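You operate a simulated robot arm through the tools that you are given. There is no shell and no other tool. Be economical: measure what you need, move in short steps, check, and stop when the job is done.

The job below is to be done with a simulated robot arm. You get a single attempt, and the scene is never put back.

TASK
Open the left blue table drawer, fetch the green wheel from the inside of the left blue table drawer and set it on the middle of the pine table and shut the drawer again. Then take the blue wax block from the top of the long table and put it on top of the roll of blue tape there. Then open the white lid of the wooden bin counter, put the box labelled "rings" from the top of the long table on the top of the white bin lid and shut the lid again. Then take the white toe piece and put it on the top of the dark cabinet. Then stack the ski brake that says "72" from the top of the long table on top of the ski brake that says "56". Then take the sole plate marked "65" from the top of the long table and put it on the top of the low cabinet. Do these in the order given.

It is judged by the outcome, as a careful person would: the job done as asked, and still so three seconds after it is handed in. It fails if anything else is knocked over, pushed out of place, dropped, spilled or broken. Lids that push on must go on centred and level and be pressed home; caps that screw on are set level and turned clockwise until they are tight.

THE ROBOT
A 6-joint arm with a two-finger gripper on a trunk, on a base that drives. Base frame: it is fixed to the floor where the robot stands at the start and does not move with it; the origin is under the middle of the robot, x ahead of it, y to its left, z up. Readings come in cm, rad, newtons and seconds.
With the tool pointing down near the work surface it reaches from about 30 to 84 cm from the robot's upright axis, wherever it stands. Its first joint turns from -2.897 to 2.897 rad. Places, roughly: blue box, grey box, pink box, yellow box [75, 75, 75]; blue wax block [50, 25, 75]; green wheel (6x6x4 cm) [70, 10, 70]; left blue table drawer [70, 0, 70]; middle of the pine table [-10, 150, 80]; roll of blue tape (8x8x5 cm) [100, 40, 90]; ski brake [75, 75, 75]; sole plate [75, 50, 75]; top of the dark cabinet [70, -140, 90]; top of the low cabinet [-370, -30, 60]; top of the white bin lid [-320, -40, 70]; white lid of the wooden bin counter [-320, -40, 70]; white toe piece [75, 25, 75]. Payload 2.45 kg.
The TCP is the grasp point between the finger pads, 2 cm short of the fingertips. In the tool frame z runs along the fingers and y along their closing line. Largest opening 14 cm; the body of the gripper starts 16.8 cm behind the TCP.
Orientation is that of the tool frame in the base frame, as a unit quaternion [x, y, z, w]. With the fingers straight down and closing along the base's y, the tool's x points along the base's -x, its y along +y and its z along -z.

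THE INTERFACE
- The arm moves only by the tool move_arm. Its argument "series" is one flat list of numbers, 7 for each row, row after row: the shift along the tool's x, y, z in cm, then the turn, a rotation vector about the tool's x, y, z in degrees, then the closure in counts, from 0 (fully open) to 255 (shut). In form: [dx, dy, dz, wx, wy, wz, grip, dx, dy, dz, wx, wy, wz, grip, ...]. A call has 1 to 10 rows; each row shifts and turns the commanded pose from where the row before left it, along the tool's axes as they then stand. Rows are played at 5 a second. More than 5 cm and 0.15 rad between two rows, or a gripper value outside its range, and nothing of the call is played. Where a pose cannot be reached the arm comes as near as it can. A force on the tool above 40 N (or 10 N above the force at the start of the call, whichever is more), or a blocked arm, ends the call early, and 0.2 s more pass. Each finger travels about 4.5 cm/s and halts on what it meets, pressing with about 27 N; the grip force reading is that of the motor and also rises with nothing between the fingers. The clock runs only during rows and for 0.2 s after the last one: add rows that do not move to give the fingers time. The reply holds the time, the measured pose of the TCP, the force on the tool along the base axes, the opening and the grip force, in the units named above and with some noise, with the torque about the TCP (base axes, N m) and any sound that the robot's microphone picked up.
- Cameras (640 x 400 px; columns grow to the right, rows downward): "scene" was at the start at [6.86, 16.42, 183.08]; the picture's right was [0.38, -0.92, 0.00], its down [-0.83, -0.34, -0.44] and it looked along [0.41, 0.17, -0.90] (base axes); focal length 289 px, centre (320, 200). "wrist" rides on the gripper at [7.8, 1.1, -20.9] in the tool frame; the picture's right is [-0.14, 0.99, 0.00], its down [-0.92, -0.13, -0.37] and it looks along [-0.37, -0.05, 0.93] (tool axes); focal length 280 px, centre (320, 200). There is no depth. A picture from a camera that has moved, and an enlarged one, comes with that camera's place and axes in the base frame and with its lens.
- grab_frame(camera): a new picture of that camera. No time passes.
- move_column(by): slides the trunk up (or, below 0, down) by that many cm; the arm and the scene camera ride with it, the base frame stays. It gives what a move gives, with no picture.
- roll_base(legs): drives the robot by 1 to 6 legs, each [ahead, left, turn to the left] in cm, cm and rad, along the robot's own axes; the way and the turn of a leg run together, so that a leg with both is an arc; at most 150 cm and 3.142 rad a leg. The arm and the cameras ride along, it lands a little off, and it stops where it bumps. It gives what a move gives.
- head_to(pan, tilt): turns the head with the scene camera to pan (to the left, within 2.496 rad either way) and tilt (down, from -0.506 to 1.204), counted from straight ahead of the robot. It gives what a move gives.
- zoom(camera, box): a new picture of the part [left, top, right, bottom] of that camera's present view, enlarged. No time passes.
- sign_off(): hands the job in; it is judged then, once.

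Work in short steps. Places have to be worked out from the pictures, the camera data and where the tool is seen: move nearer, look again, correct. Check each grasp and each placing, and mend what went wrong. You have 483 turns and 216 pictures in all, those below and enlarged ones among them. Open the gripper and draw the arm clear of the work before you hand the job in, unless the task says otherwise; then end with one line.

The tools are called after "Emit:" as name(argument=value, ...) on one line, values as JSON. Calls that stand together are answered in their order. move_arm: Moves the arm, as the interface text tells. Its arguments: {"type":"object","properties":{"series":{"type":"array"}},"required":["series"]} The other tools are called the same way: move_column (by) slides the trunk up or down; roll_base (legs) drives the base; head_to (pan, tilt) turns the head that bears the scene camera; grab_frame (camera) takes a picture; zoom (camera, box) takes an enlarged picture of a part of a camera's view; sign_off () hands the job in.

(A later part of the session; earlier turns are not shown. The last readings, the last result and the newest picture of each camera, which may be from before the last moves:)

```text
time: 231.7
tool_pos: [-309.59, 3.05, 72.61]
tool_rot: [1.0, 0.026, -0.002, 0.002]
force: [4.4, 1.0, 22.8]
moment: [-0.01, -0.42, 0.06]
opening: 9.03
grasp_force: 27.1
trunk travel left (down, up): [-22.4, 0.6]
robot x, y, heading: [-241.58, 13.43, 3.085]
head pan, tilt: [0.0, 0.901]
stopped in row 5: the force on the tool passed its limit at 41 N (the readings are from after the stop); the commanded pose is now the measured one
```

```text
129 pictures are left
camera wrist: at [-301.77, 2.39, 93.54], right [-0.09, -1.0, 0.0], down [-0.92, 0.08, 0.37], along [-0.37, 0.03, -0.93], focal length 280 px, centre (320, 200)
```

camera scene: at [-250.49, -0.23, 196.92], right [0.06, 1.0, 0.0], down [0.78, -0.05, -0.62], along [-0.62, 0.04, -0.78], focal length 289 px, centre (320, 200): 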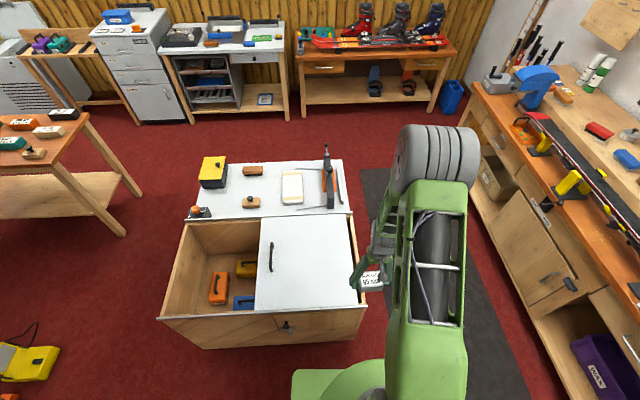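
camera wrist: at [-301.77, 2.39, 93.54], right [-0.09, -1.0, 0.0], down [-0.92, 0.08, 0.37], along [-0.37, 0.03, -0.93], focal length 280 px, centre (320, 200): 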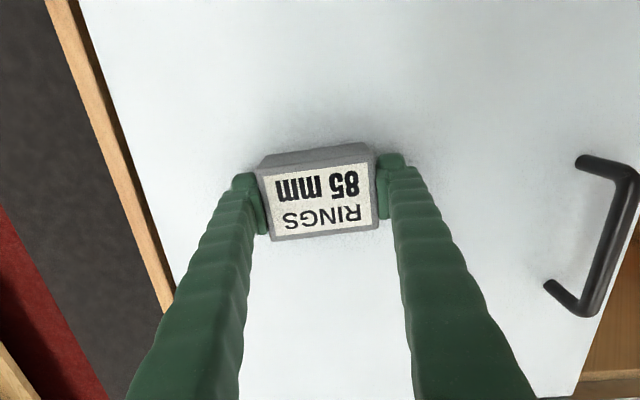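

Contact with the lid. Release and lift.

Emit:
move_arm(series=[0, 0, -0.3, 0, 0, 0, 255, 0, 0, 0, 0, 0, 0, 50, 0, 0, 0, 0, 0, 0, 50, 0, 0, 0, 0, 0, 0, 50, 0, 0, -2, 0, 0, 0, 50, 0, 0, -3, 0, 0, 0, 50, 0, 0, -4, 0, 0, 0, 50, 0, 0, -4, 0, 0, 0, 50])

Emit:
grab_frame(camera="wrist")

```text
time: 233.5
tool_pos: [-309.46, 3.0, 85.88]
tool_rot: [1.0, 0.025, -0.002, 0.0]
force: [0.2, -0.1, -0.8]
moment: [0.0, 0.02, 0.01]
opening: 11.26
grasp_force: 0.1
trunk travel left (down, up): [-22.4, 0.6]
robot x, y, heading: [-241.36, 13.26, 3.085]
head pan, tilt: [0.0, 0.901]
```

```text
128 pictures are left
camera wrist: at [-301.63, 2.33, 106.79], right [-0.09, -1.0, 0.0], down [-0.92, 0.08, 0.37], along [-0.37, 0.03, -0.93], focal length 280 px, centre (320, 200)
```

wrist: 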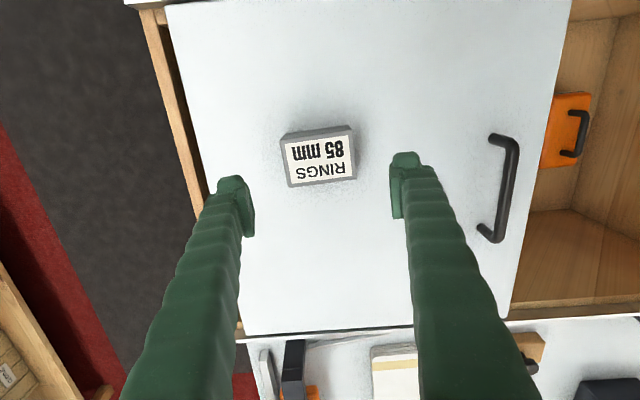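

Box on lid. Reposition the base opposite the handle so the close stroke stays well within reach.

Emit:
move_arm(series=[4, 0, -2, 0, 0, 0, 150, 4, 0, -2, 0, 0, 0, 150])

Emit:
roll_base(legs=[[0, 0, 0.054], [6, 53, 0]])

Emit:
grab_frame(camera="wrist")

```text
time: 234.1
tool_pos: [-301.61, 3.45, 89.57]
tool_rot: [1.0, 0.024, -0.002, 0.001]
force: [0.4, -0.1, -0.1]
moment: [0.01, 0.04, -0.03]
opening: 6.0
grasp_force: 0.0
trunk travel left (down, up): [-22.4, 0.6]
robot x, y, heading: [-241.15, 13.41, 3.082]
head pan, tilt: [0.0, 0.901]
```

```text
time: 239.7
tool_pos: [-307.52, -52.57, 89.61]
tool_rot: [0.999, 0.048, -0.002, 0.002]
force: [0.3, -0.4, 0.1]
moment: [0.02, 0.02, 0.0]
opening: 5.78
grasp_force: 0.0
trunk travel left (down, up): [-22.4, 0.6]
robot x, y, heading: [-247.31, -39.96, 3.129]
head pan, tilt: [0.0, 0.901]
```

```text
127 pictures are left
camera wrist: at [-299.62, -52.88, 110.58], right [-0.04, -1.0, 0.0], down [-0.93, 0.04, 0.37], along [-0.37, 0.01, -0.93], focal length 280 px, centre (320, 200)
```

wrist: 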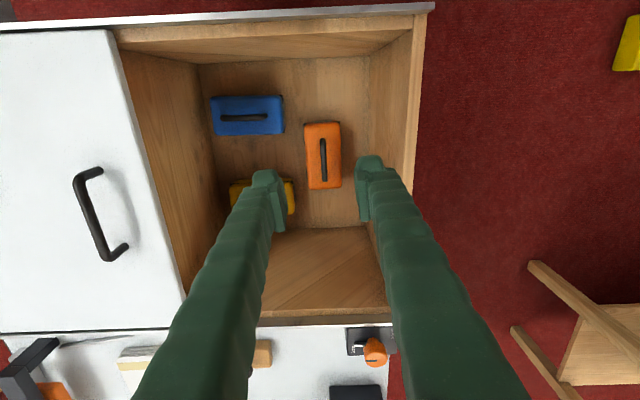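

Emit:
move_arm(series=[0, 0, 0, 0, 0, 5.5, 150, -0.9, -4, 0, 0, 0, 0, 150, -0.9, -4, 0, 0, 0, 0, 150, -0.9, -4, 0, 0, 0, 0, 150, -0.9, -4, 0, 0, 0, 0, 150, -0.9, -4, 0, 0, 0, 0, 150, -0.9, -4, 0, 0, 0, 0, 150, -0.9, -4, 0, 0, 0, 0, 150, -0.8, -4, 0, 0, 0, 0, 150])

Emit:
grab_frame(camera="wrist")

```text
time: 241.7
tool_pos: [-314.92, -20.44, 89.51]
tool_rot: [1.0, 0.001, -0.002, 0.001]
force: [-0.4, 1.1, -0.8]
moment: [0.0, 0.01, -0.02]
opening: 5.77
grasp_force: 0.2
trunk travel left (down, up): [-22.4, 0.6]
robot x, y, heading: [-247.7, -40.2, 3.128]
head pan, tilt: [0.0, 0.901]
```

```text
126 pictures are left
camera wrist: at [-306.93, -21.55, 110.57], right [-0.14, -0.99, 0.0], down [-0.92, 0.13, 0.37], along [-0.37, 0.05, -0.93], focal length 280 px, centre (320, 200)
```

wrist: 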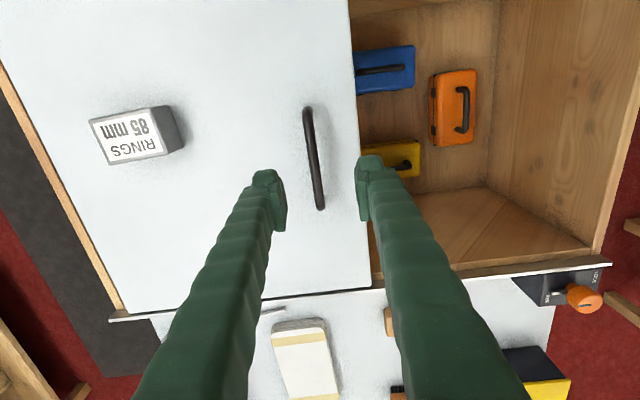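

Emit:
move_arm(series=[0, -0.8, 4, 0, 0, 0, 160, 0, 0, 4, 0, 0, 0, 160, 0, 0, 4, 0, 0, 0, 160, 0, 0, 0, 0, 0, 0, 160])

Emit:
grab_frame(camera="wrist")

```text
time: 242.7
tool_pos: [-314.79, -19.75, 77.57]
tool_rot: [1.0, 0.0, -0.002, 0.002]
force: [-1.0, -0.6, -0.4]
moment: [-0.03, -0.01, 0.0]
opening: 5.2
grasp_force: 0.0
trunk travel left (down, up): [-22.4, 0.6]
robot x, y, heading: [-247.62, -40.1, 3.131]
head pan, tilt: [0.0, 0.901]
```

```text
125 pictures are left
camera wrist: at [-306.83, -20.75, 98.56], right [-0.14, -0.99, 0.0], down [-0.92, 0.13, 0.37], along [-0.37, 0.05, -0.93], focal length 280 px, centre (320, 200)
```

wrist: 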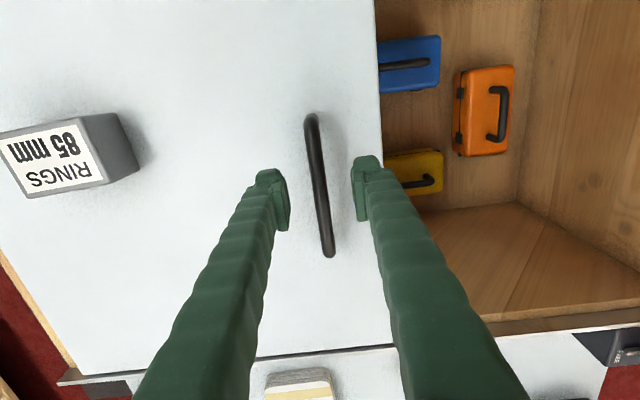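

Centred on the handle. Lower and grip.

Emit:
move_arm(series=[0, 0, 2, 0, 0, 0, 160, 0, 0, 1.4, 0, 0, 0, 160, 0, 0, 0, 0, 0, 0, 255, 0, 0, 0, 0, 0, 0, 255, 0, 0, 0, 0, 0, 0, 255, 0, 0, 0, 0, 0, 0, 255])

Emit:
move_arm(series=[0, 0.5, 0, 0, 0, 0, 255, 0, 1, 0, 0, 0, 0, 255, 0, 1, 0, 0, 0, 0, 255, 0, 1, 0, 0, 0, 0, 255, 0, 1, 0, 0, 0, 0, 255, 0, 1, 0, 0, 0, 0, 255, 0, 1, 0, 0, 0, 0, 255, 0, 1, 0, 0, 0, 0, 255, 0, 1, 0, 0, 0, 0, 255, 0, 1, 0, 0, 0, 0, 255])

Emit:
grab_frame(camera="wrist")

```text
time: 244.1
tool_pos: [-314.73, -19.67, 74.08]
tool_rot: [1.0, 0.0, -0.002, 0.002]
force: [-0.6, 1.2, -1.3]
moment: [0.03, 0.1, 0.07]
opening: 0.92
grasp_force: 35.2
trunk travel left (down, up): [-22.4, 0.6]
robot x, y, heading: [-247.65, -40.09, 3.13]
head pan, tilt: [0.0, 0.901]
```

```text
time: 246.3
tool_pos: [-314.74, -29.3, 74.06]
tool_rot: [1.0, 0.0, 0.0, 0.001]
force: [0.3, -1.4, -10.4]
moment: [0.07, -0.16, 0.06]
opening: 0.89
grasp_force: 37.2
trunk travel left (down, up): [-22.4, 0.6]
robot x, y, heading: [-247.46, -40.01, 3.131]
head pan, tilt: [0.0, 0.901]
```

```text
124 pictures are left
camera wrist: at [-306.86, -30.42, 95.1], right [-0.14, -0.99, 0.0], down [-0.92, 0.13, 0.37], along [-0.37, 0.05, -0.93], focal length 280 px, centre (320, 200)
```

wrist: 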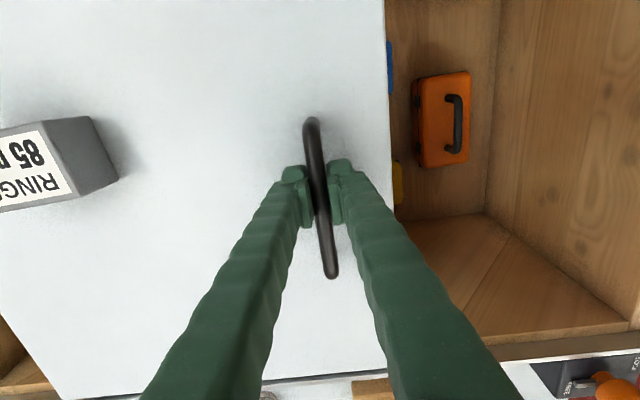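

The lid slides with the box on it. Continue smoothly toward y −60.3.

Emit:
move_arm(series=[0, 1.2, 0.1, 0, 0, 0, 255, 0, 1.2, 0, 0, 0, 0, 255, 0, 1.2, 0, 0, 0, 0, 255, 0, 1.2, 0, 0, 0, 0, 255, 0, 1.2, 0, 0, 0, 0, 255, 0, 1.2, 0, 0, 0, 0, 255, 0, 1.2, 0, 0, 0, 0, 255, 0, 1.2, 0, 0, 0, 0, 255, 0, 1.2, 0, 0, 0, 0, 255, 0, 1.2, 0, 0, 0, 0, 255])

Emit:
move_arm(series=[0, 1.2, 0, 0, 0, 0, 255, 0, 1.2, 0, 0, 0, 0, 255, 0, 1.2, 0, 0, 0, 0, 255, 0, 1.2, 0, 0, 0, 0, 255, 0, 1.2, 0, 0, 0, 0, 255, 0, 1.2, 0, 0, 0, 0, 255, 0, 1.2, 0, 0, 0, 0, 255, 0, 1.2, 0, 0, 0, 0, 255, 0, 1.2, 0, 0, 0, 0, 255, 0, 1.2, 0, 0, 0, 0, 255])

Emit:
grab_frame(camera="wrist")

```text
time: 248.5
tool_pos: [-314.66, -41.31, 74.14]
tool_rot: [1.0, 0.001, -0.002, 0.002]
force: [7.9, -0.8, -2.9]
moment: [0.03, 0.13, -0.03]
opening: 0.91
grasp_force: 36.9
trunk travel left (down, up): [-22.4, 0.6]
robot x, y, heading: [-247.71, -39.75, 3.131]
head pan, tilt: [0.0, 0.901]
```

```text
time: 250.7
tool_pos: [-314.65, -53.29, 74.07]
tool_rot: [1.0, 0.001, -0.003, 0.002]
force: [3.6, -1.1, -13.5]
moment: [0.05, -0.05, -0.05]
opening: 0.91
grasp_force: 36.9
trunk travel left (down, up): [-22.4, 0.6]
robot x, y, heading: [-247.52, -40.12, 3.135]
head pan, tilt: [0.0, 0.901]
```

```text
123 pictures are left
camera wrist: at [-306.82, -54.44, 95.09], right [-0.14, -0.99, 0.0], down [-0.92, 0.13, 0.37], along [-0.37, 0.05, -0.93], focal length 280 px, centre (320, 200)
```

wrist: 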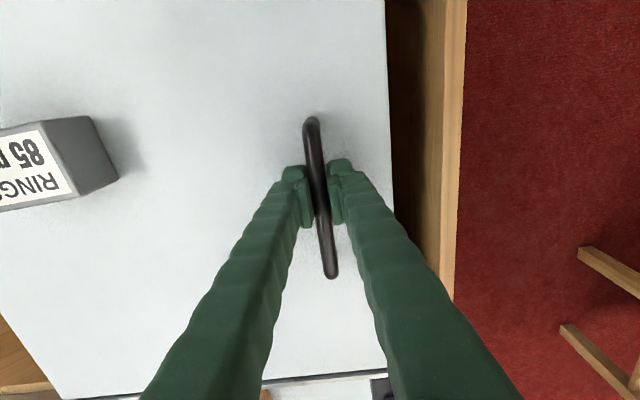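

Emit:
move_arm(series=[0, 1.2, 0.1, 0, 0, 0, 255, 0, 1.2, 0, 0, 0, 0, 255, 0, 1.2, 0, 0, 0, 0, 255, 0, 1.2, 0, 0, 0, 0, 255, 0, 1, 0, 0, 0, 0, 255, 0, 0.6, 0, 0, 0, 0, 255, 0, 0.5, 0, 0, 0, 0, 255, 0, 0.4, 0, 0, 0, 0, 255, 0, 0.4, 0, 0, 0, 0, 255])

Emit:
grab_frame(camera="wrist")

```text
time: 252.8
tool_pos: [-314.72, -60.29, 73.98]
tool_rot: [1.0, 0.0, 0.0, 0.0]
force: [3.7, 8.4, 11.7]
moment: [0.14, -0.23, 0.36]
opening: 0.92
grasp_force: 36.1
trunk travel left (down, up): [-22.4, 0.6]
robot x, y, heading: [-247.5, -39.94, 3.127]
head pan, tilt: [0.0, 0.901]
stopped in row 9: the force on the tool passed its limit at 42 N (the readings are from after the stop); the commanded pose is now the measured one
```

```text
122 pictures are left
camera wrist: at [-306.87, -61.44, 95.09], right [-0.14, -0.99, 0.0], down [-0.92, 0.13, 0.37], along [-0.37, 0.05, -0.93], focal length 280 px, centre (320, 200)
```

wrist: 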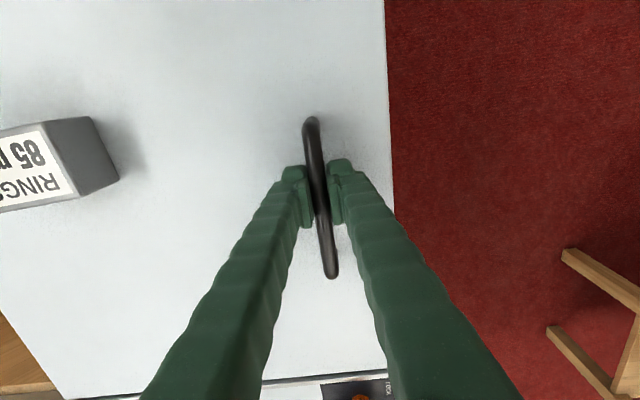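

Lid is back at its stop (y −60.3 as originally) with the box on top. Release, rise, retract.

Emit:
move_arm(series=[0, 0, 0, 0, 0, 0, 170, 0, 0, 0, 0, 0, 0, 170, 0, 0, 0, 0, 0, 0, 170, 0, 0, -3, 0, 0, 0, 170, 0, 0, -4, 0, 0, 0, 170, 0, 0, -4, 0, 0, 0, 170, 0, 0, -4, 0, 0, 0, 170, 2, 0, -4, 0, 0, 0, 170, 3, 0, -3, 0, 0, 0, 170])

Emit:
move_arm(series=[4, -2, 0, 0, 0, 0, 120, 4, -3, 0, 0, 0, 0, 120, 3, -3, 0, 0, 0, 0, 120, 0, -4, 0, 0, 0, 0, 120, 0, -4, 0, 0, 0, 0, 120])

Emit:
grab_frame(camera="scene")

```text
time: 254.8
tool_pos: [-309.09, -60.56, 95.98]
tool_rot: [1.0, -0.002, -0.001, 0.0]
force: [1.6, 0.5, 0.7]
moment: [-0.05, 0.01, 0.01]
opening: 4.64
grasp_force: 0.0
trunk travel left (down, up): [-22.4, 0.6]
robot x, y, heading: [-247.83, -40.46, 3.128]
head pan, tilt: [0.0, 0.901]
```

```text
time: 256.0
tool_pos: [-298.64, -44.37, 95.87]
tool_rot: [1.0, -0.001, 0.0, 0.001]
force: [-0.5, 0.9, 0.0]
moment: [-0.05, -0.01, -0.02]
opening: 7.39
grasp_force: 0.1
trunk travel left (down, up): [-22.4, 0.6]
robot x, y, heading: [-247.69, -39.72, 3.127]
head pan, tilt: [0.0, 0.901]
```

```text
121 pictures are left
camera scene: at [-256.17, -53.64, 196.94], right [0.01, 1.0, 0.0], down [0.78, -0.01, -0.62], along [-0.62, 0.01, -0.78], focal length 289 px, centre (320, 200)
```

scene: 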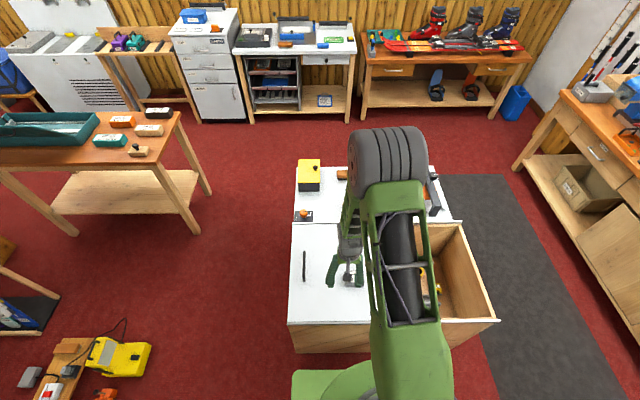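

Box is on the closed lid. Now drive back to the long table for the white toe piece.

Emit:
roll_base(legs=[[-60, 0, 0], [0, 0, -3.127], [110, 38, 0], [95, 35, 0]])

Emit:
grab_frame(camera="wrist")

```text
time: 277.1
tool_pos: [67.58, 42.21, 95.75]
tool_rot: [-0.018, 1.0, 0.0, 0.0]
force: [-0.5, 0.7, 0.2]
moment: [-0.03, 0.03, 0.01]
opening: 7.41
grasp_force: 0.1
trunk travel left (down, up): [-22.4, 0.6]
robot x, y, heading: [16.92, 35.59, 0.024]
head pan, tilt: [0.0, 0.901]
```

```text
120 pictures are left
camera wrist: at [59.69, 42.98, 116.77], right [0.1, 0.99, 0.0], down [0.92, -0.1, 0.37], along [0.37, -0.04, -0.93], focal length 280 px, centre (320, 200)
```

wrist: 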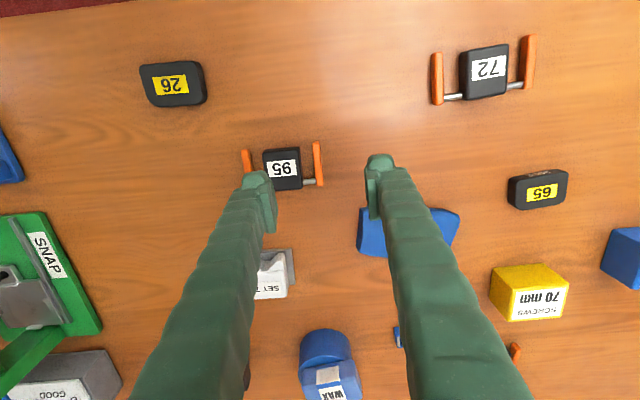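

Toe piece at about [81.5, 34]. Move over it to inspect.

Emit:
move_arm(series=[0, -4, 0, 0, 0, 0, 80, 0, -4.2, 0, 0, 0, 0, 80, -4, 0, 0, 0, 0, 0, 80, -4, 0, 0, 0, 0, 0, 80, -4, 0, 0, 0, 0, 0, 80])

Emit:
grab_frame(camera="wrist")

```text
time: 278.2
tool_pos: [80.13, 34.47, 95.8]
tool_rot: [-0.017, 1.0, -0.001, 0.001]
force: [0.5, -0.5, 0.8]
moment: [-0.01, 0.04, -0.01]
opening: 9.59
grasp_force: 0.2
trunk travel left (down, up): [-22.4, 0.6]
robot x, y, heading: [16.19, 35.92, 0.024]
head pan, tilt: [0.0, 0.901]
```

```text
119 pictures are left
camera wrist: at [72.22, 35.29, 116.88], right [0.1, 0.99, 0.0], down [0.92, -0.1, 0.37], along [0.37, -0.04, -0.93], focal length 280 px, centre (320, 200)
```

wrist: 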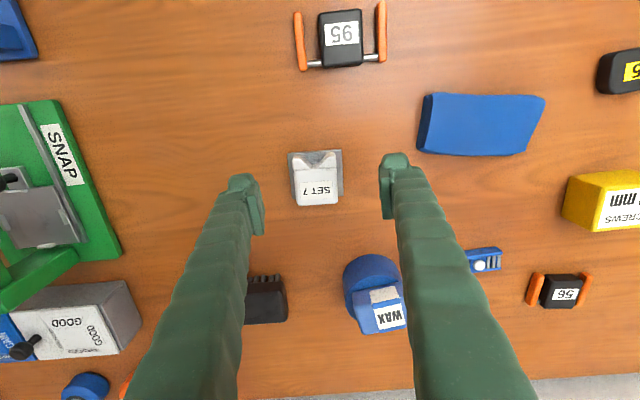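

Emit:
zoom(camera="wrist", box=[260, 120, 420, 220])

Emit:
zoom(camera="wrist", box=[300, 230, 460, 345])

```text
4.00 times, centred on (340, 170) of wrist
camera zoom: at [72.22, 35.29, 116.88], right [0.1, 0.99, 0.0], down [0.92, -0.1, 0.37], along [0.37, -0.04, -0.93], focal length 1122 px, centre (240, 320)
```

zoom: 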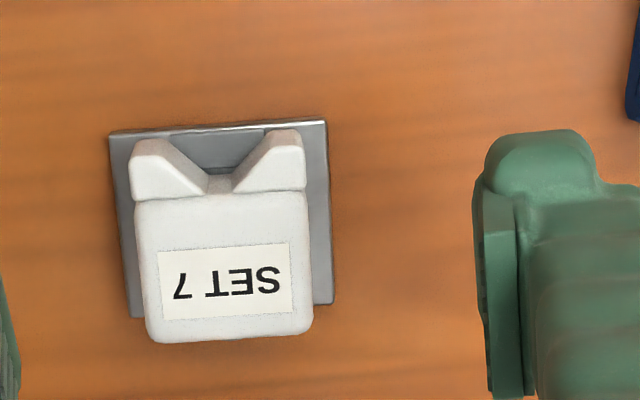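

```text
3.48 times, centred on (380, 288) of wrist
camera zoom: at [72.22, 35.29, 116.88], right [0.1, 0.99, 0.0], down [0.92, -0.1, 0.37], along [0.37, -0.04, -0.93], focal length 975 px, centre (111, -104)
```

zoom: 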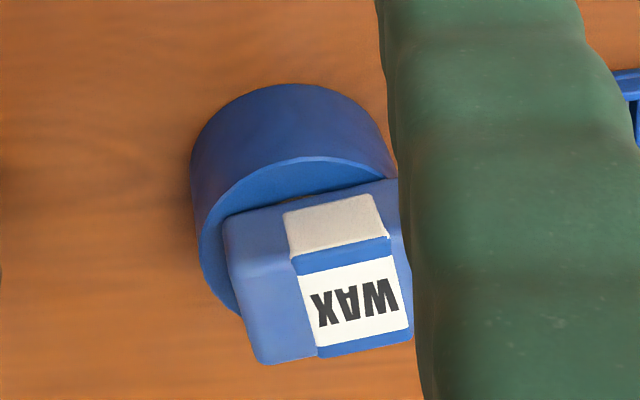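

Toe piece body centre ≈[81.7, 33.9], top z≈87, needs +4.5° yaw. Align and descend to z 89 with 9.6 cm opening.

Emit:
move_arm(series=[-1.6, -0.6, 0, 0, 0, 4.5, 100, 0, 0, 4, 0, 0, 0, 100, 0, 0, 3, 0, 0, 0, 100])

Emit:
zoom(camera="wrist", box=[200, 100, 440, 250])

```text
time: 279.1
tool_pos: [81.46, 33.93, 88.69]
tool_rot: [0.023, 1.0, 0.0, 0.001]
force: [0.2, -0.2, -0.1]
moment: [0.0, -0.02, 0.0]
opening: 8.5
grasp_force: 0.0
trunk travel left (down, up): [-22.4, 0.6]
robot x, y, heading: [16.8, 36.06, 0.025]
head pan, tilt: [0.0, 0.901]
```

```text
2.67 times, centred on (320, 175) of wrist
camera zoom: at [73.64, 35.25, 109.74], right [0.18, 0.98, 0.0], down [0.91, -0.17, 0.37], along [0.36, -0.07, -0.93], focal length 748 px, centre (320, 267)
```

zoom: 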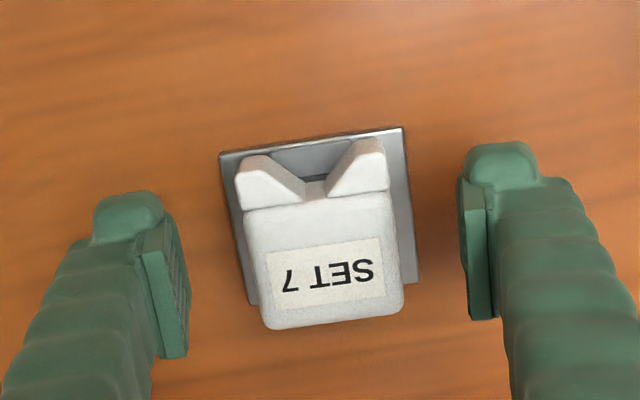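

Emit:
move_arm(series=[0, 0, 1.6, 0, 0, 0, 100, 0, 0, 0, 0, 0, 0, 255, 0, 0, 0, 0, 0, 0, 255, 0, 0, 0, 0, 0, 0, 255, 0, 0, 0, 0, 0, 0, 255, 0, 0, 0, 0, 0, 0, 255])

Emit:
zoom(camera="wrist", box=[200, 100, 440, 250])

```text
time: 280.4
tool_pos: [81.44, 33.89, 87.13]
tool_rot: [0.022, 1.0, 0.0, 0.001]
force: [-0.3, 0.2, -0.8]
moment: [0.03, -0.02, -0.04]
opening: 4.86
grasp_force: 27.1
trunk travel left (down, up): [-22.4, 0.6]
robot x, y, heading: [16.54, 35.97, 0.021]
head pan, tilt: [0.0, 0.901]
```

```text
2.67 times, centred on (320, 175) of wrist
camera zoom: at [73.61, 35.31, 108.12], right [0.18, 0.98, 0.0], down [0.91, -0.17, 0.37], along [0.36, -0.07, -0.93], focal length 748 px, centre (320, 267)
```

zoom: 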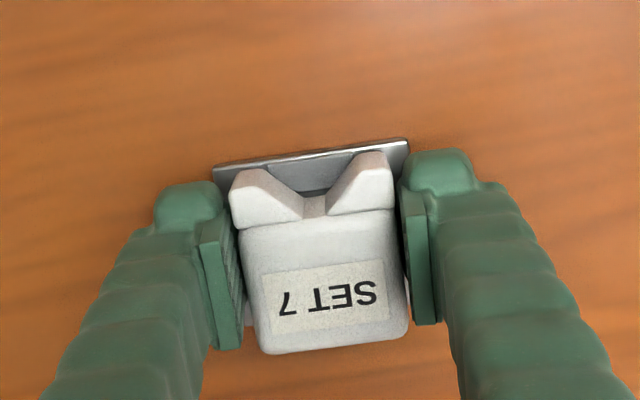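

Gripped the body. Lift slowly.

Emit:
move_arm(series=[0, 0, -0.7, 0, 0, 0, 255, 0, 0, -1, 0, 0, 0, 255, 0, 0, -2, 0, 0, 0, 255, 0, 0, -2, 0, 0, 0, 255, 0, 0, -2, 0, 0, 0, 255, 0, 0, -2, 0, 0, 0, 255])

Emit:
head_to(pan=-1.2, tilt=0.7)

Emit:
grab_frame(camera="scene")

Emit:
grab_frame(camera="wrist")

```text
time: 281.9
tool_pos: [81.31, 33.89, 96.93]
tool_rot: [0.022, 1.0, 0.0, 0.0]
force: [-0.8, -0.3, -1.7]
moment: [0.01, -0.02, -0.02]
opening: 4.86
grasp_force: 27.0
trunk travel left (down, up): [-22.4, 0.6]
robot x, y, heading: [16.28, 35.71, 0.026]
head pan, tilt: [0.0, 0.901]
```

```text
time: 283.2
tool_pos: [81.43, 33.84, 97.02]
tool_rot: [0.022, 1.0, 0.0, 0.0]
force: [-0.4, -0.1, -1.7]
moment: [-0.01, -0.01, 0.0]
opening: 4.83
grasp_force: 26.7
trunk travel left (down, up): [-22.4, 0.6]
robot x, y, heading: [16.64, 36.16, 0.021]
head pan, tilt: [-1.201, 0.7]
```

```text
114 pictures are left
camera scene: at [20.7, 42.09, 198.54], right [-0.92, -0.38, 0.0], down [-0.25, 0.59, -0.76], along [0.29, -0.71, -0.64], focal length 289 px, centre (320, 200)
```

scene: 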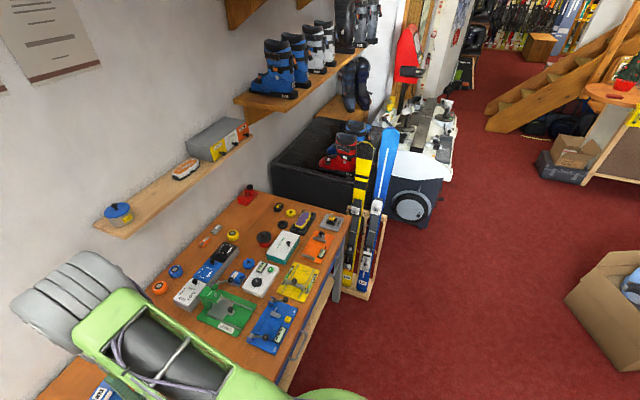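

```text
113 pictures are left
camera wrist: at [73.62, 35.28, 117.92], right [0.18, 0.98, 0.0], down [0.91, -0.17, 0.37], along [0.36, -0.07, -0.93], focal length 280 px, centre (320, 200)
```

wrist: 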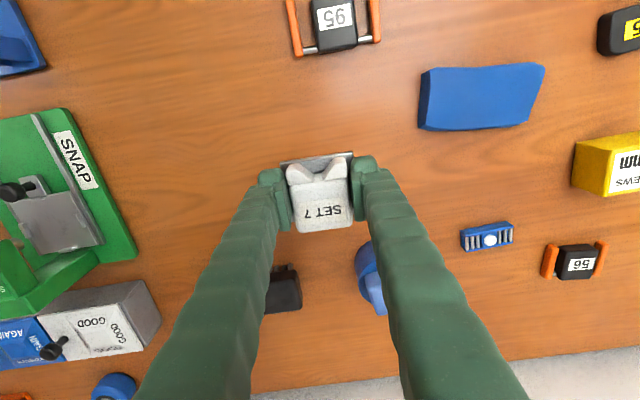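

Toe piece held. Retract the arm, back out and slide right to see the dark cabinet.

Emit:
move_arm(series=[4, 0, -0.5, 0, 0, 0, 255, 4, 0, -0.5, 0, 0, 0, 255, 4, 0, 0, 0, 0, 0, 255, 4, 0, 0, 0, 0, 0, 255])

Emit:
roll_base(legs=[[-60, 0, -0.022], [0, -145, 0], [0, -25, 0]])

Emit:
head_to(pan=-0.1, tilt=0.65)

Emit:
grab_frame(camera="scene")

```text
time: 284.2
tool_pos: [65.45, 34.84, 98.02]
tool_rot: [0.022, 1.0, 0.0, 0.002]
force: [-0.7, 0.3, -2.8]
moment: [0.01, -0.02, -0.02]
opening: 4.84
grasp_force: 27.3
trunk travel left (down, up): [-22.4, 0.6]
robot x, y, heading: [16.49, 35.8, 0.026]
head pan, tilt: [-1.201, 0.7]
```

```text
time: 302.5
tool_pos: [3.9, -137.4, 98.01]
tool_rot: [0.037, 0.999, 0.001, 0.001]
force: [-0.3, -0.3, -2.4]
moment: [0.04, 0.01, -0.03]
opening: 4.81
grasp_force: 26.3
trunk travel left (down, up): [-22.4, 0.6]
robot x, y, heading: [-45.16, -134.19, -0.006]
head pan, tilt: [-1.201, 0.7]
```

```text
time: 303.9
tool_pos: [3.89, -137.41, 97.8]
tool_rot: [0.038, 0.999, 0.0, 0.001]
force: [0.0, 0.3, -1.9]
moment: [0.0, 0.0, -0.02]
opening: 4.81
grasp_force: 26.4
trunk travel left (down, up): [-22.4, 0.6]
robot x, y, heading: [-45.32, -134.82, -0.003]
head pan, tilt: [-0.099, 0.649]
```

```text
112 pictures are left
camera scene: at [-35.13, -121.68, 198.98], right [-0.11, -0.99, 0.0], down [-0.6, 0.07, -0.8], along [0.79, -0.09, -0.6], focal length 289 px, centre (320, 200)
```

scene: 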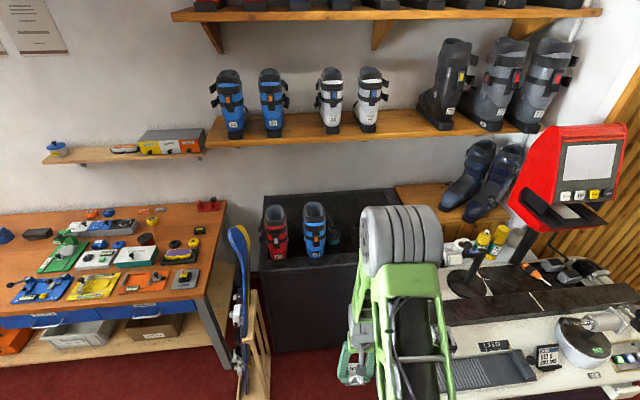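

Emit:
zoom(camera="scene", box=[220, 160, 440, 370])

```text
1.90 times, centred on (330, 265) of scene
camera zoom: at [-35.13, -121.68, 198.98], right [-0.11, -0.99, 0.0], down [-0.6, 0.07, -0.8], along [0.79, -0.09, -0.6], focal length 550 px, centre (301, 76)
```

zoom: 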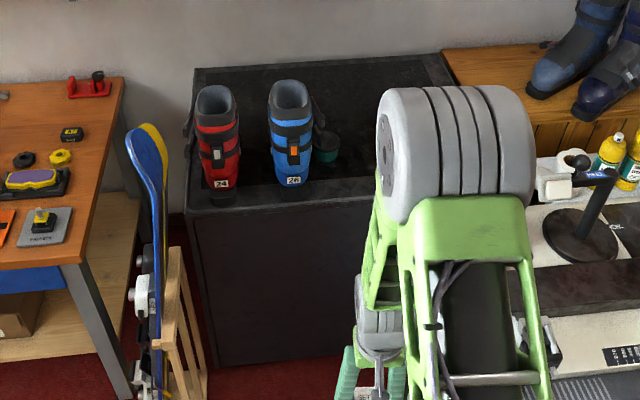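

Cabinet top spans about x 56–117, y −104..−189; boots and a cup occupy y > −146. Free spot around [72, −157]. Drive ahead.

Emit:
roll_base(legs=[[43, -6, 0]])

Emit:
move_arm(series=[0, -4, -1, 0, 0, 0, 255, 0, -4, -1, 0, 0, 0, 255, 0, -4, 0, 0, 0, 0, 255])

Emit:
grab_frame(camera="wrist")

Emit:
grab_frame(camera="scene")

```text
time: 305.6
tool_pos: [24.21, -140.58, 97.96]
tool_rot: [0.043, 0.999, 0.0, 0.004]
force: [-1.6, -0.6, -1.1]
moment: [-0.03, -0.18, -0.02]
opening: 4.81
grasp_force: 26.9
trunk travel left (down, up): [-22.4, 0.6]
robot x, y, heading: [-24.5, -137.54, -0.022]
head pan, tilt: [-0.099, 0.649]
stopped in leg 1: the robot was blocked; the commanded pose is now the measured one
```

```text
time: 306.4
tool_pos: [23.57, -153.09, 99.95]
tool_rot: [0.042, 0.999, 0.001, 0.003]
force: [-0.1, -0.8, -2.4]
moment: [0.06, -0.05, 0.04]
opening: 4.81
grasp_force: 27.2
trunk travel left (down, up): [-22.4, 0.6]
robot x, y, heading: [-24.59, -137.73, -0.018]
head pan, tilt: [-0.099, 0.649]
```

```text
110 pictures are left
camera wrist: at [15.79, -151.35, 120.79], right [0.22, 0.97, 0.0], down [0.9, -0.21, 0.37], along [0.36, -0.08, -0.93], focal length 280 px, centre (320, 200)
```

wrist: 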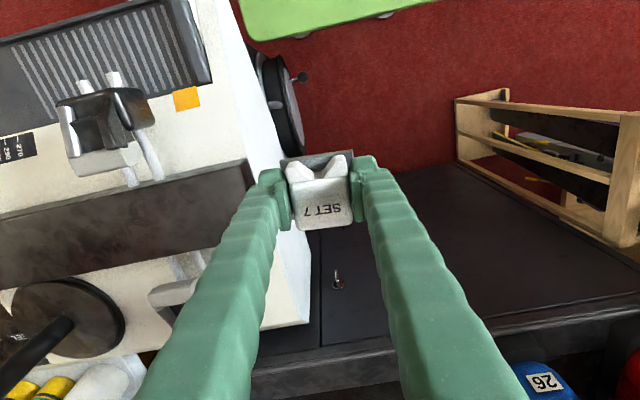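

```text
109 pictures are left
camera scene: at [-14.55, -124.78, 199.0], right [-0.12, -0.99, 0.0], down [-0.6, 0.07, -0.8], along [0.79, -0.09, -0.6], focal length 289 px, centre (320, 200)
```

scene: 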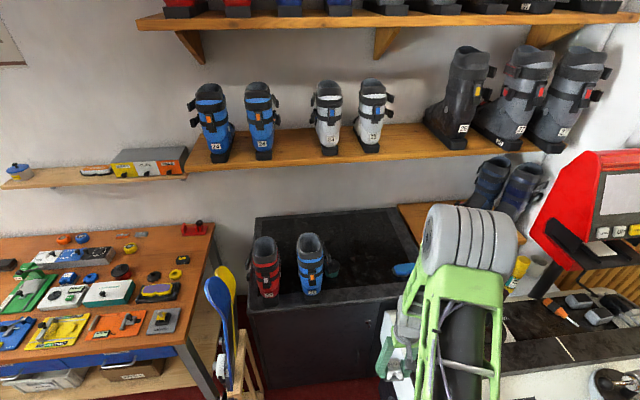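

The base bumped near the bench. There's a corridor between bench and ski rack; I shift left first, then go ahead to about [−5, −127].

Emit:
roll_base(legs=[[-2, 11, 0.02], [19, 0, 0]])

Emit:
grab_frame(camera="wrist")

```text
time: 309.2
tool_pos: [41.02, -141.24, 99.89]
tool_rot: [0.035, 0.999, 0.0, 0.001]
force: [0.9, 0.6, -2.7]
moment: [0.04, 0.09, 0.01]
opening: 4.77
grasp_force: 26.8
trunk travel left (down, up): [-22.4, 0.6]
robot x, y, heading: [-7.57, -126.82, -0.005]
head pan, tilt: [-0.099, 0.649]
```

```text
108 pictures are left
camera wrist: at [33.26, -139.67, 120.7], right [0.21, 0.98, 0.0], down [0.91, -0.19, 0.37], along [0.36, -0.08, -0.93], focal length 280 px, centre (320, 200)
```

wrist: 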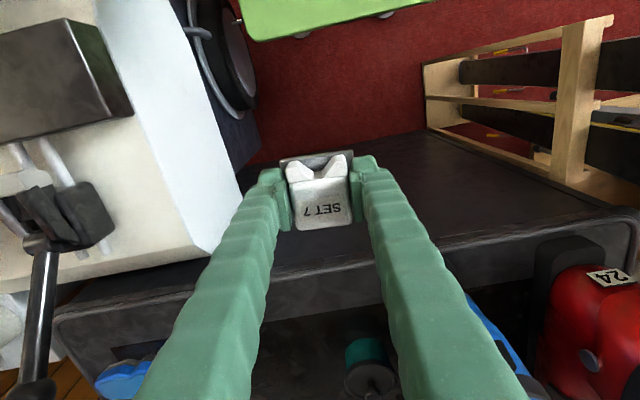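

Emit:
zoom(camera="scene", box=[230, 200, 430, 325])

Emit:
zoom(camera="wrist", box=[60, 220, 400, 400])

```text
3.20 times, centred on (330, 262) of scene
camera zoom: at [2.64, -113.56, 198.97], right [-0.1, -0.99, 0.0], down [-0.6, 0.06, -0.8], along [0.79, -0.08, -0.61], focal length 924 px, centre (288, 0)
```

zoom: 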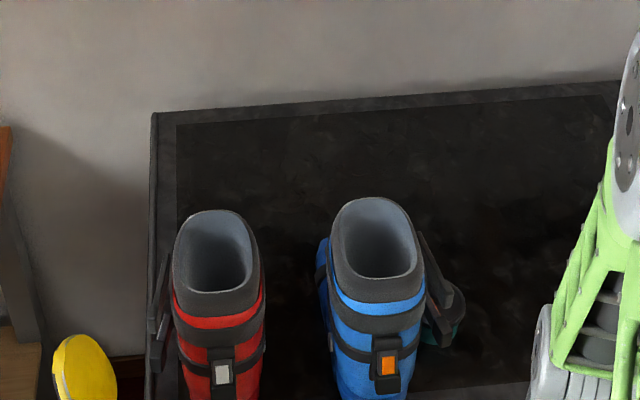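

```text
1.88 times, centred on (230, 310) of wrist
camera zoom: at [33.26, -139.67, 120.7], right [0.21, 0.98, 0.0], down [0.91, -0.19, 0.37], along [0.36, -0.08, -0.93], focal length 528 px, centre (489, -7)
```

zoom: 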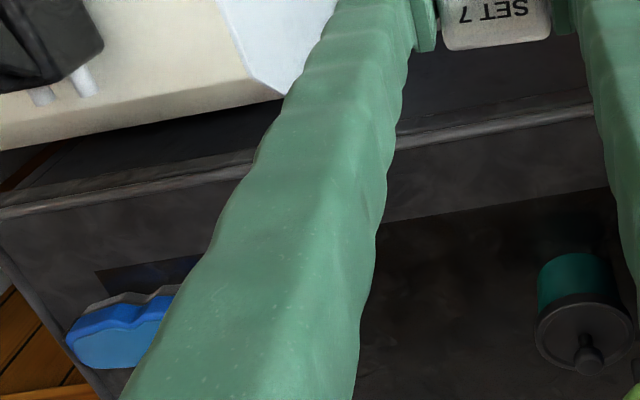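

Flat top. Free spot between the cup (y −141) and the blue object (y −177). Nudge base 4 cm and move the piece to about [65, −154].

Emit:
roll_base(legs=[[4, 0, 0]])

Emit:
move_arm(series=[-3.4, -2, 0, 0, 0, 0, 255, -3.4, -2, 0, 0, 0, 0, 255, -3.4, -2, 0, 0, 0, 0, 255, -3.4, -2, 0, 0, 0, 0, 255, -3.4, -2, 0, 0, 0, 0, 255, -3.4, -2, 0, 0, 0, 0, 255])

Emit:
grab_frame(camera="wrist")

```text
time: 310.1
tool_pos: [45.04, -141.35, 99.71]
tool_rot: [0.037, 0.999, 0.001, 0.002]
force: [0.6, -0.9, -2.4]
moment: [0.0, 0.08, -0.01]
opening: 4.76
grasp_force: 26.3
trunk travel left (down, up): [-22.4, 0.6]
robot x, y, heading: [-3.28, -126.53, -0.003]
head pan, tilt: [-0.099, 0.649]
```

```text
time: 311.5
tool_pos: [64.69, -154.68, 99.75]
tool_rot: [0.035, 0.999, 0.001, 0.002]
force: [0.6, -0.7, -3.7]
moment: [-0.01, 0.04, 0.01]
opening: 4.79
grasp_force: 27.0
trunk travel left (down, up): [-22.4, 0.6]
robot x, y, heading: [-3.18, -127.05, -0.002]
head pan, tilt: [-0.099, 0.649]
```

```text
105 pictures are left
camera wrist: at [56.89, -153.04, 120.67], right [0.21, 0.98, 0.0], down [0.91, -0.19, 0.37], along [0.36, -0.08, -0.93], focal length 280 px, centre (320, 200)
```

wrist: 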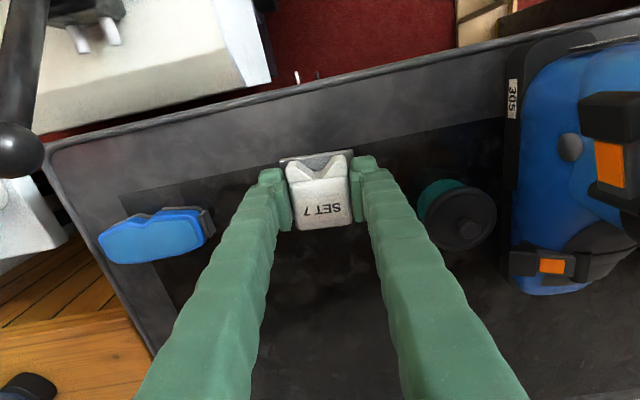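

Clear spot. Lower until contact.

Emit:
move_arm(series=[0, 0, 2, 0, 0, 0, 255, 0, 0, 2, 0, 0, 0, 255, 0, 0, 1, 0, 0, 0, 255, 0, 0, 0.5, 0, 0, 0, 255, 0, 0, 0.5, 0, 0, 0, 255, 0, 0, 0.5, 0, 0, 0, 255, 0, 0, 0.4, 0, 0, 0, 255])

Emit:
grab_frame(camera="wrist")

```text
time: 313.1
tool_pos: [64.44, -154.64, 92.99]
tool_rot: [0.034, 0.999, 0.0, 0.003]
force: [0.4, 0.1, -2.7]
moment: [-0.01, 0.01, 0.01]
opening: 4.78
grasp_force: 27.0
trunk travel left (down, up): [-22.4, 0.6]
robot x, y, heading: [-3.36, -126.92, -0.008]
head pan, tilt: [-0.099, 0.649]
```

```text
104 pictures are left
camera wrist: at [56.67, -153.07, 113.88], right [0.21, 0.98, 0.0], down [0.91, -0.19, 0.37], along [0.36, -0.08, -0.93], focal length 280 px, centre (320, 200)
```

wrist: 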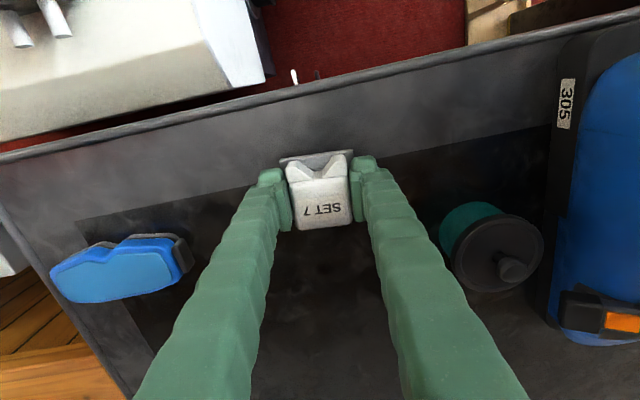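

Emit:
move_arm(series=[0, 0, 0.4, 0, 0, 0, 255, 0, 0, 0.4, 0, 0, 0, 255, 0, 0, 0.4, 0, 0, 0, 255, 0, 0, 0.4, 0, 0, 0, 255, 0, 0, 0.4, 0, 0, 0, 255, 0, 0, 0.4, 0, 0, 0, 255, 0, 0, 0.4, 0, 0, 0, 255])

```text
time: 314.7
tool_pos: [64.62, -154.74, 90.56]
tool_rot: [0.035, 0.999, -0.002, 0.006]
force: [5.0, 1.6, 32.5]
moment: [0.08, 0.59, 0.0]
opening: 4.81
grasp_force: 27.0
trunk travel left (down, up): [-22.4, 0.6]
robot x, y, heading: [-3.41, -126.71, -0.002]
head pan, tilt: [-0.099, 0.649]
```

Contact at z≈90.6 (surface ≈87.5). Relax, release and lift.

Emit:
move_arm(series=[0, 0, -0.3, 0, 0, 0, 255, 0, 0, 0, 0, 0, 0, 140, 0, 0, 0, 0, 0, 0, 140, 0, 0, 0, 0, 0, 0, 140, 0, 0, -2, 0, 0, 0, 140, 0, 0, -3, 0, 0, 0, 140, 0, 0, -4, 0, 0, 0, 140])

Emit:
grab_frame(camera="wrist")

```text
time: 316.3
tool_pos: [64.19, -154.5, 99.53]
tool_rot: [0.035, 0.999, 0.001, 0.003]
force: [0.0, -0.8, 0.4]
moment: [-0.01, -0.03, 0.01]
opening: 6.31
grasp_force: 0.1
trunk travel left (down, up): [-22.4, 0.6]
robot x, y, heading: [-3.01, -126.89, -0.005]
head pan, tilt: [-0.099, 0.649]
```

```text
103 pictures are left
camera wrist: at [56.39, -152.9, 120.45], right [0.21, 0.98, 0.0], down [0.91, -0.19, 0.37], along [0.36, -0.08, -0.93], focal length 280 px, centre (320, 200)
```

wrist: 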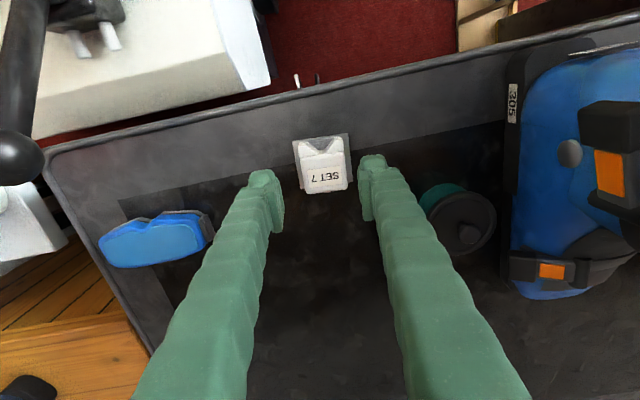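

Toe piece stands on the cabinet. Retract, back out, and drive to the left part of the long table for the brakes.

Emit:
move_arm(series=[3.4, 2, 0, 0, 0, 0, 100, 3.4, 2, 0, 0, 0, 0, 100, 3.4, 2, 0, 0, 0, 0, 100, 3.4, 2, 0, 0, 0, 0, 100, 3.4, 2, 0, 0, 0, 0, 100, 3.4, 4, 0, 0, 0, 0, 100, 0, 4, 0, 0, 0, -4, 100])

Emit:
roll_base(legs=[[-40, 3, 0], [0, 120, 0], [0, 66, 0], [62, 0, 0]])

Emit:
grab_frame(camera="wrist")

```text
refused: row 6 steps farther than a row can; nothing moved
```

```text
time: 338.0
tool_pos: [90.41, 30.7, 99.41]
tool_rot: [0.049, 0.999, 0.0, 0.002]
force: [0.3, -0.3, -0.1]
moment: [0.02, 0.04, 0.02]
opening: 6.33
grasp_force: 0.0
trunk travel left (down, up): [-22.4, 0.6]
robot x, y, heading: [23.3, 60.63, -0.031]
head pan, tilt: [-0.099, 0.649]
```

```text
102 pictures are left
camera wrist: at [82.57, 32.55, 120.39], right [0.23, 0.97, 0.0], down [0.9, -0.22, 0.37], along [0.36, -0.09, -0.93], focal length 280 px, centre (320, 200)
```

wrist: 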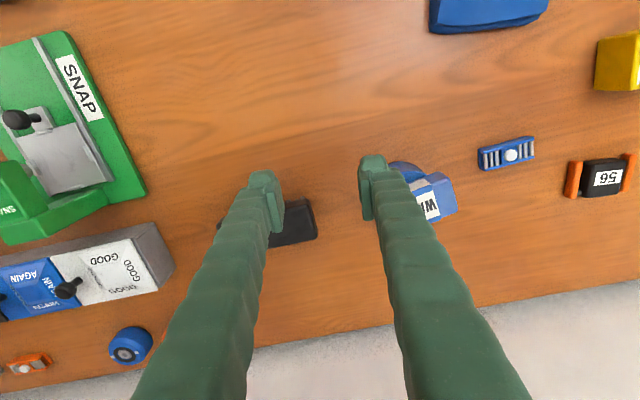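

The arm stayed extended but nothing was touched. Now bring the tool over brake "72" near [60, 61].

Emit:
move_arm(series=[3.4, 2.7, 0, 0, 0, 0, 60, 3.4, 2.7, 0, 0, 0, 0, 60, 3.4, 2.7, 0, 0, 0, 0, 60, 3.4, 2.7, 0, 0, 0, 0, 60, 3.4, 2.7, 0, 0, 0, 0, 60, 3.4, 2.7, 0, 0, 0, 0, 60, 3.4, 2.7, 0, 0, 0, 0, 60, 3.4, 2.7, 0, 0, 0, 0, 60, 3.4, 2.7, 0, 0, 0, 0, 60])

Emit:
grab_frame(camera="wrist")

```text
time: 340.0
tool_pos: [62.12, 58.03, 99.45]
tool_rot: [0.048, 0.999, 0.0, 0.003]
force: [0.3, 0.3, 0.6]
moment: [0.0, -0.05, 0.01]
opening: 10.72
grasp_force: 0.0
trunk travel left (down, up): [-22.4, 0.6]
robot x, y, heading: [23.55, 60.41, -0.027]
head pan, tilt: [-0.099, 0.649]
```

```text
101 pictures are left
camera wrist: at [54.33, 59.87, 120.38], right [0.23, 0.97, 0.0], down [0.9, -0.22, 0.37], along [0.36, -0.09, -0.93], focal length 280 px, centre (320, 200)
```

wrist: 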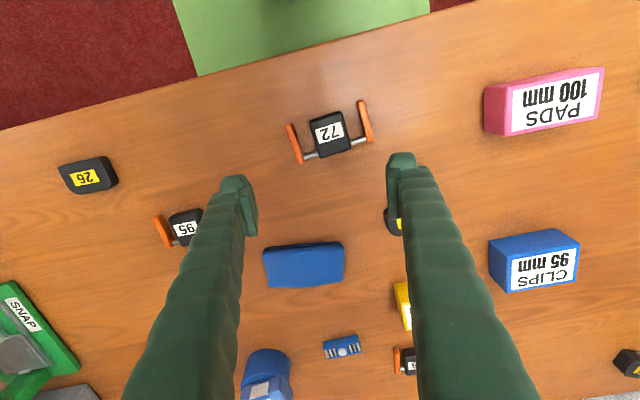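

Brake 72 at ≈[59.5, 59.7], aligned with y; the body is best gripped front-to-back. Rotate the tool +84° so fingers close along x.

Emit:
move_arm(series=[0, 0, 0, 0, 0, 8.44, 100, 0, 0, 0, 0, 0, 8.44, 100, 0, 0, 0, 0, 0, 8.44, 100, 0, 0, 0, 0, 0, 8.44, 100, 0, 0, 0, 0, 0, 8.44, 100, 0, 0, 0, 0, 0, 8.44, 100, 0, 0, 0, 0, 0, 8.44, 100, 0, 0, 0, 0, 0, 8.44, 100, 0, 0, 0, 0, 0, 8.44, 100, 0, 0, 0, 0, 0, 8.44, 100])

Emit:
move_arm(series=[1.6, -2.5, 3, 0, 0, 0, 100, 0, 0, 3, 0, 0, 0, 100])

Emit:
grab_frame(camera="wrist")

Emit:
zoom(camera="wrist", box=[220, 100, 420, 225])

```text
time: 342.2
tool_pos: [62.3, 58.02, 99.42]
tool_rot: [0.708, 0.706, 0.002, 0.002]
force: [-0.2, -0.2, 0.3]
moment: [0.01, -0.01, 0.01]
opening: 8.53
grasp_force: 0.0
trunk travel left (down, up): [-22.4, 0.6]
robot x, y, heading: [23.29, 59.94, -0.032]
head pan, tilt: [-0.099, 0.649]
```

```text
time: 342.8
tool_pos: [59.81, 59.69, 93.34]
tool_rot: [0.707, 0.708, 0.002, 0.002]
force: [-0.3, -0.2, 0.8]
moment: [0.02, 0.03, -0.02]
opening: 8.52
grasp_force: 0.1
trunk travel left (down, up): [-22.4, 0.6]
robot x, y, heading: [23.25, 60.36, -0.028]
head pan, tilt: [-0.099, 0.649]
```

```text
100 pictures are left
camera wrist: at [60.76, 67.43, 114.33], right [0.99, -0.14, 0.0], down [-0.13, -0.92, 0.37], along [-0.05, -0.36, -0.93], focal length 280 px, centre (320, 200)
```

wrist: 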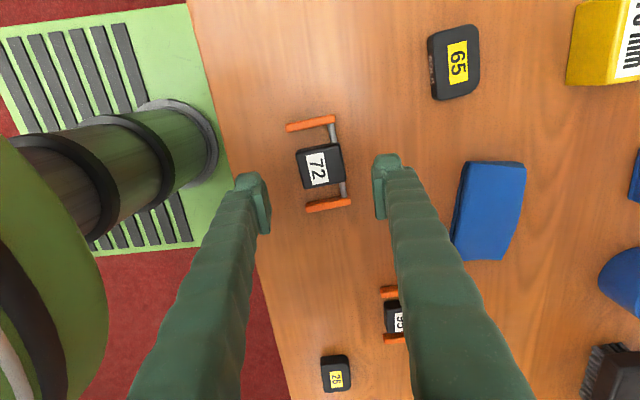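

```text
3.20 times, centred on (320, 162) of wrist
camera zoom: at [60.76, 67.43, 114.33], right [0.99, -0.14, 0.0], down [-0.13, -0.92, 0.37], along [-0.05, -0.36, -0.93], focal length 897 px, centre (320, 320)
```

zoom: 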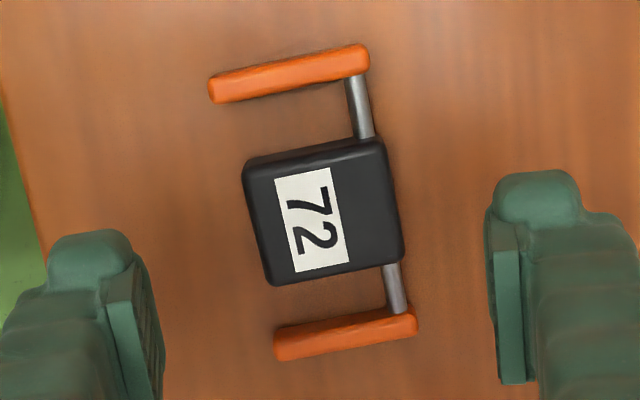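

Aligned. Descend to just above the table and grip the body.

Emit:
move_arm(series=[0.4, 0, 3, 0, 0, 0, 100, 0, 0, 3, 0, 0, 0, 100, 0, 0, 0.9, 0, 0, 0, 100, 0, 0, 0, 0, 0, 0, 100])

Emit:
zoom(camera="wrist", box=[220, 120, 420, 245])

```text
time: 343.8
tool_pos: [59.77, 60.17, 86.43]
tool_rot: [0.707, 0.707, 0.002, 0.002]
force: [0.5, 0.0, 0.0]
moment: [-0.01, -0.01, 0.0]
opening: 8.52
grasp_force: 0.0
trunk travel left (down, up): [-22.4, 0.6]
robot x, y, heading: [23.75, 60.63, -0.027]
head pan, tilt: [-0.099, 0.649]
```

```text
3.20 times, centred on (320, 182) of wrist
camera zoom: at [60.76, 67.84, 107.49], right [0.99, -0.14, 0.0], down [-0.13, -0.92, 0.37], along [-0.05, -0.36, -0.93], focal length 897 px, centre (320, 256)
```

zoom: 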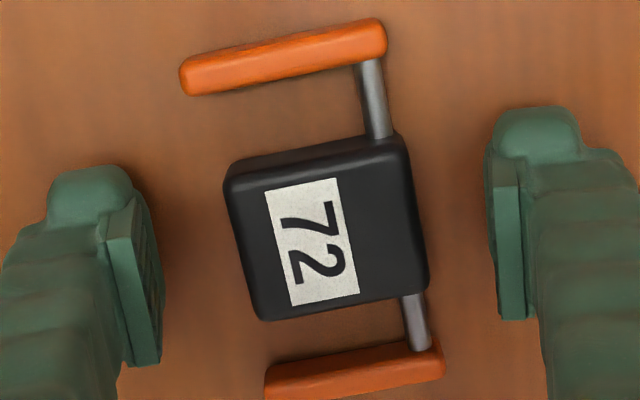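

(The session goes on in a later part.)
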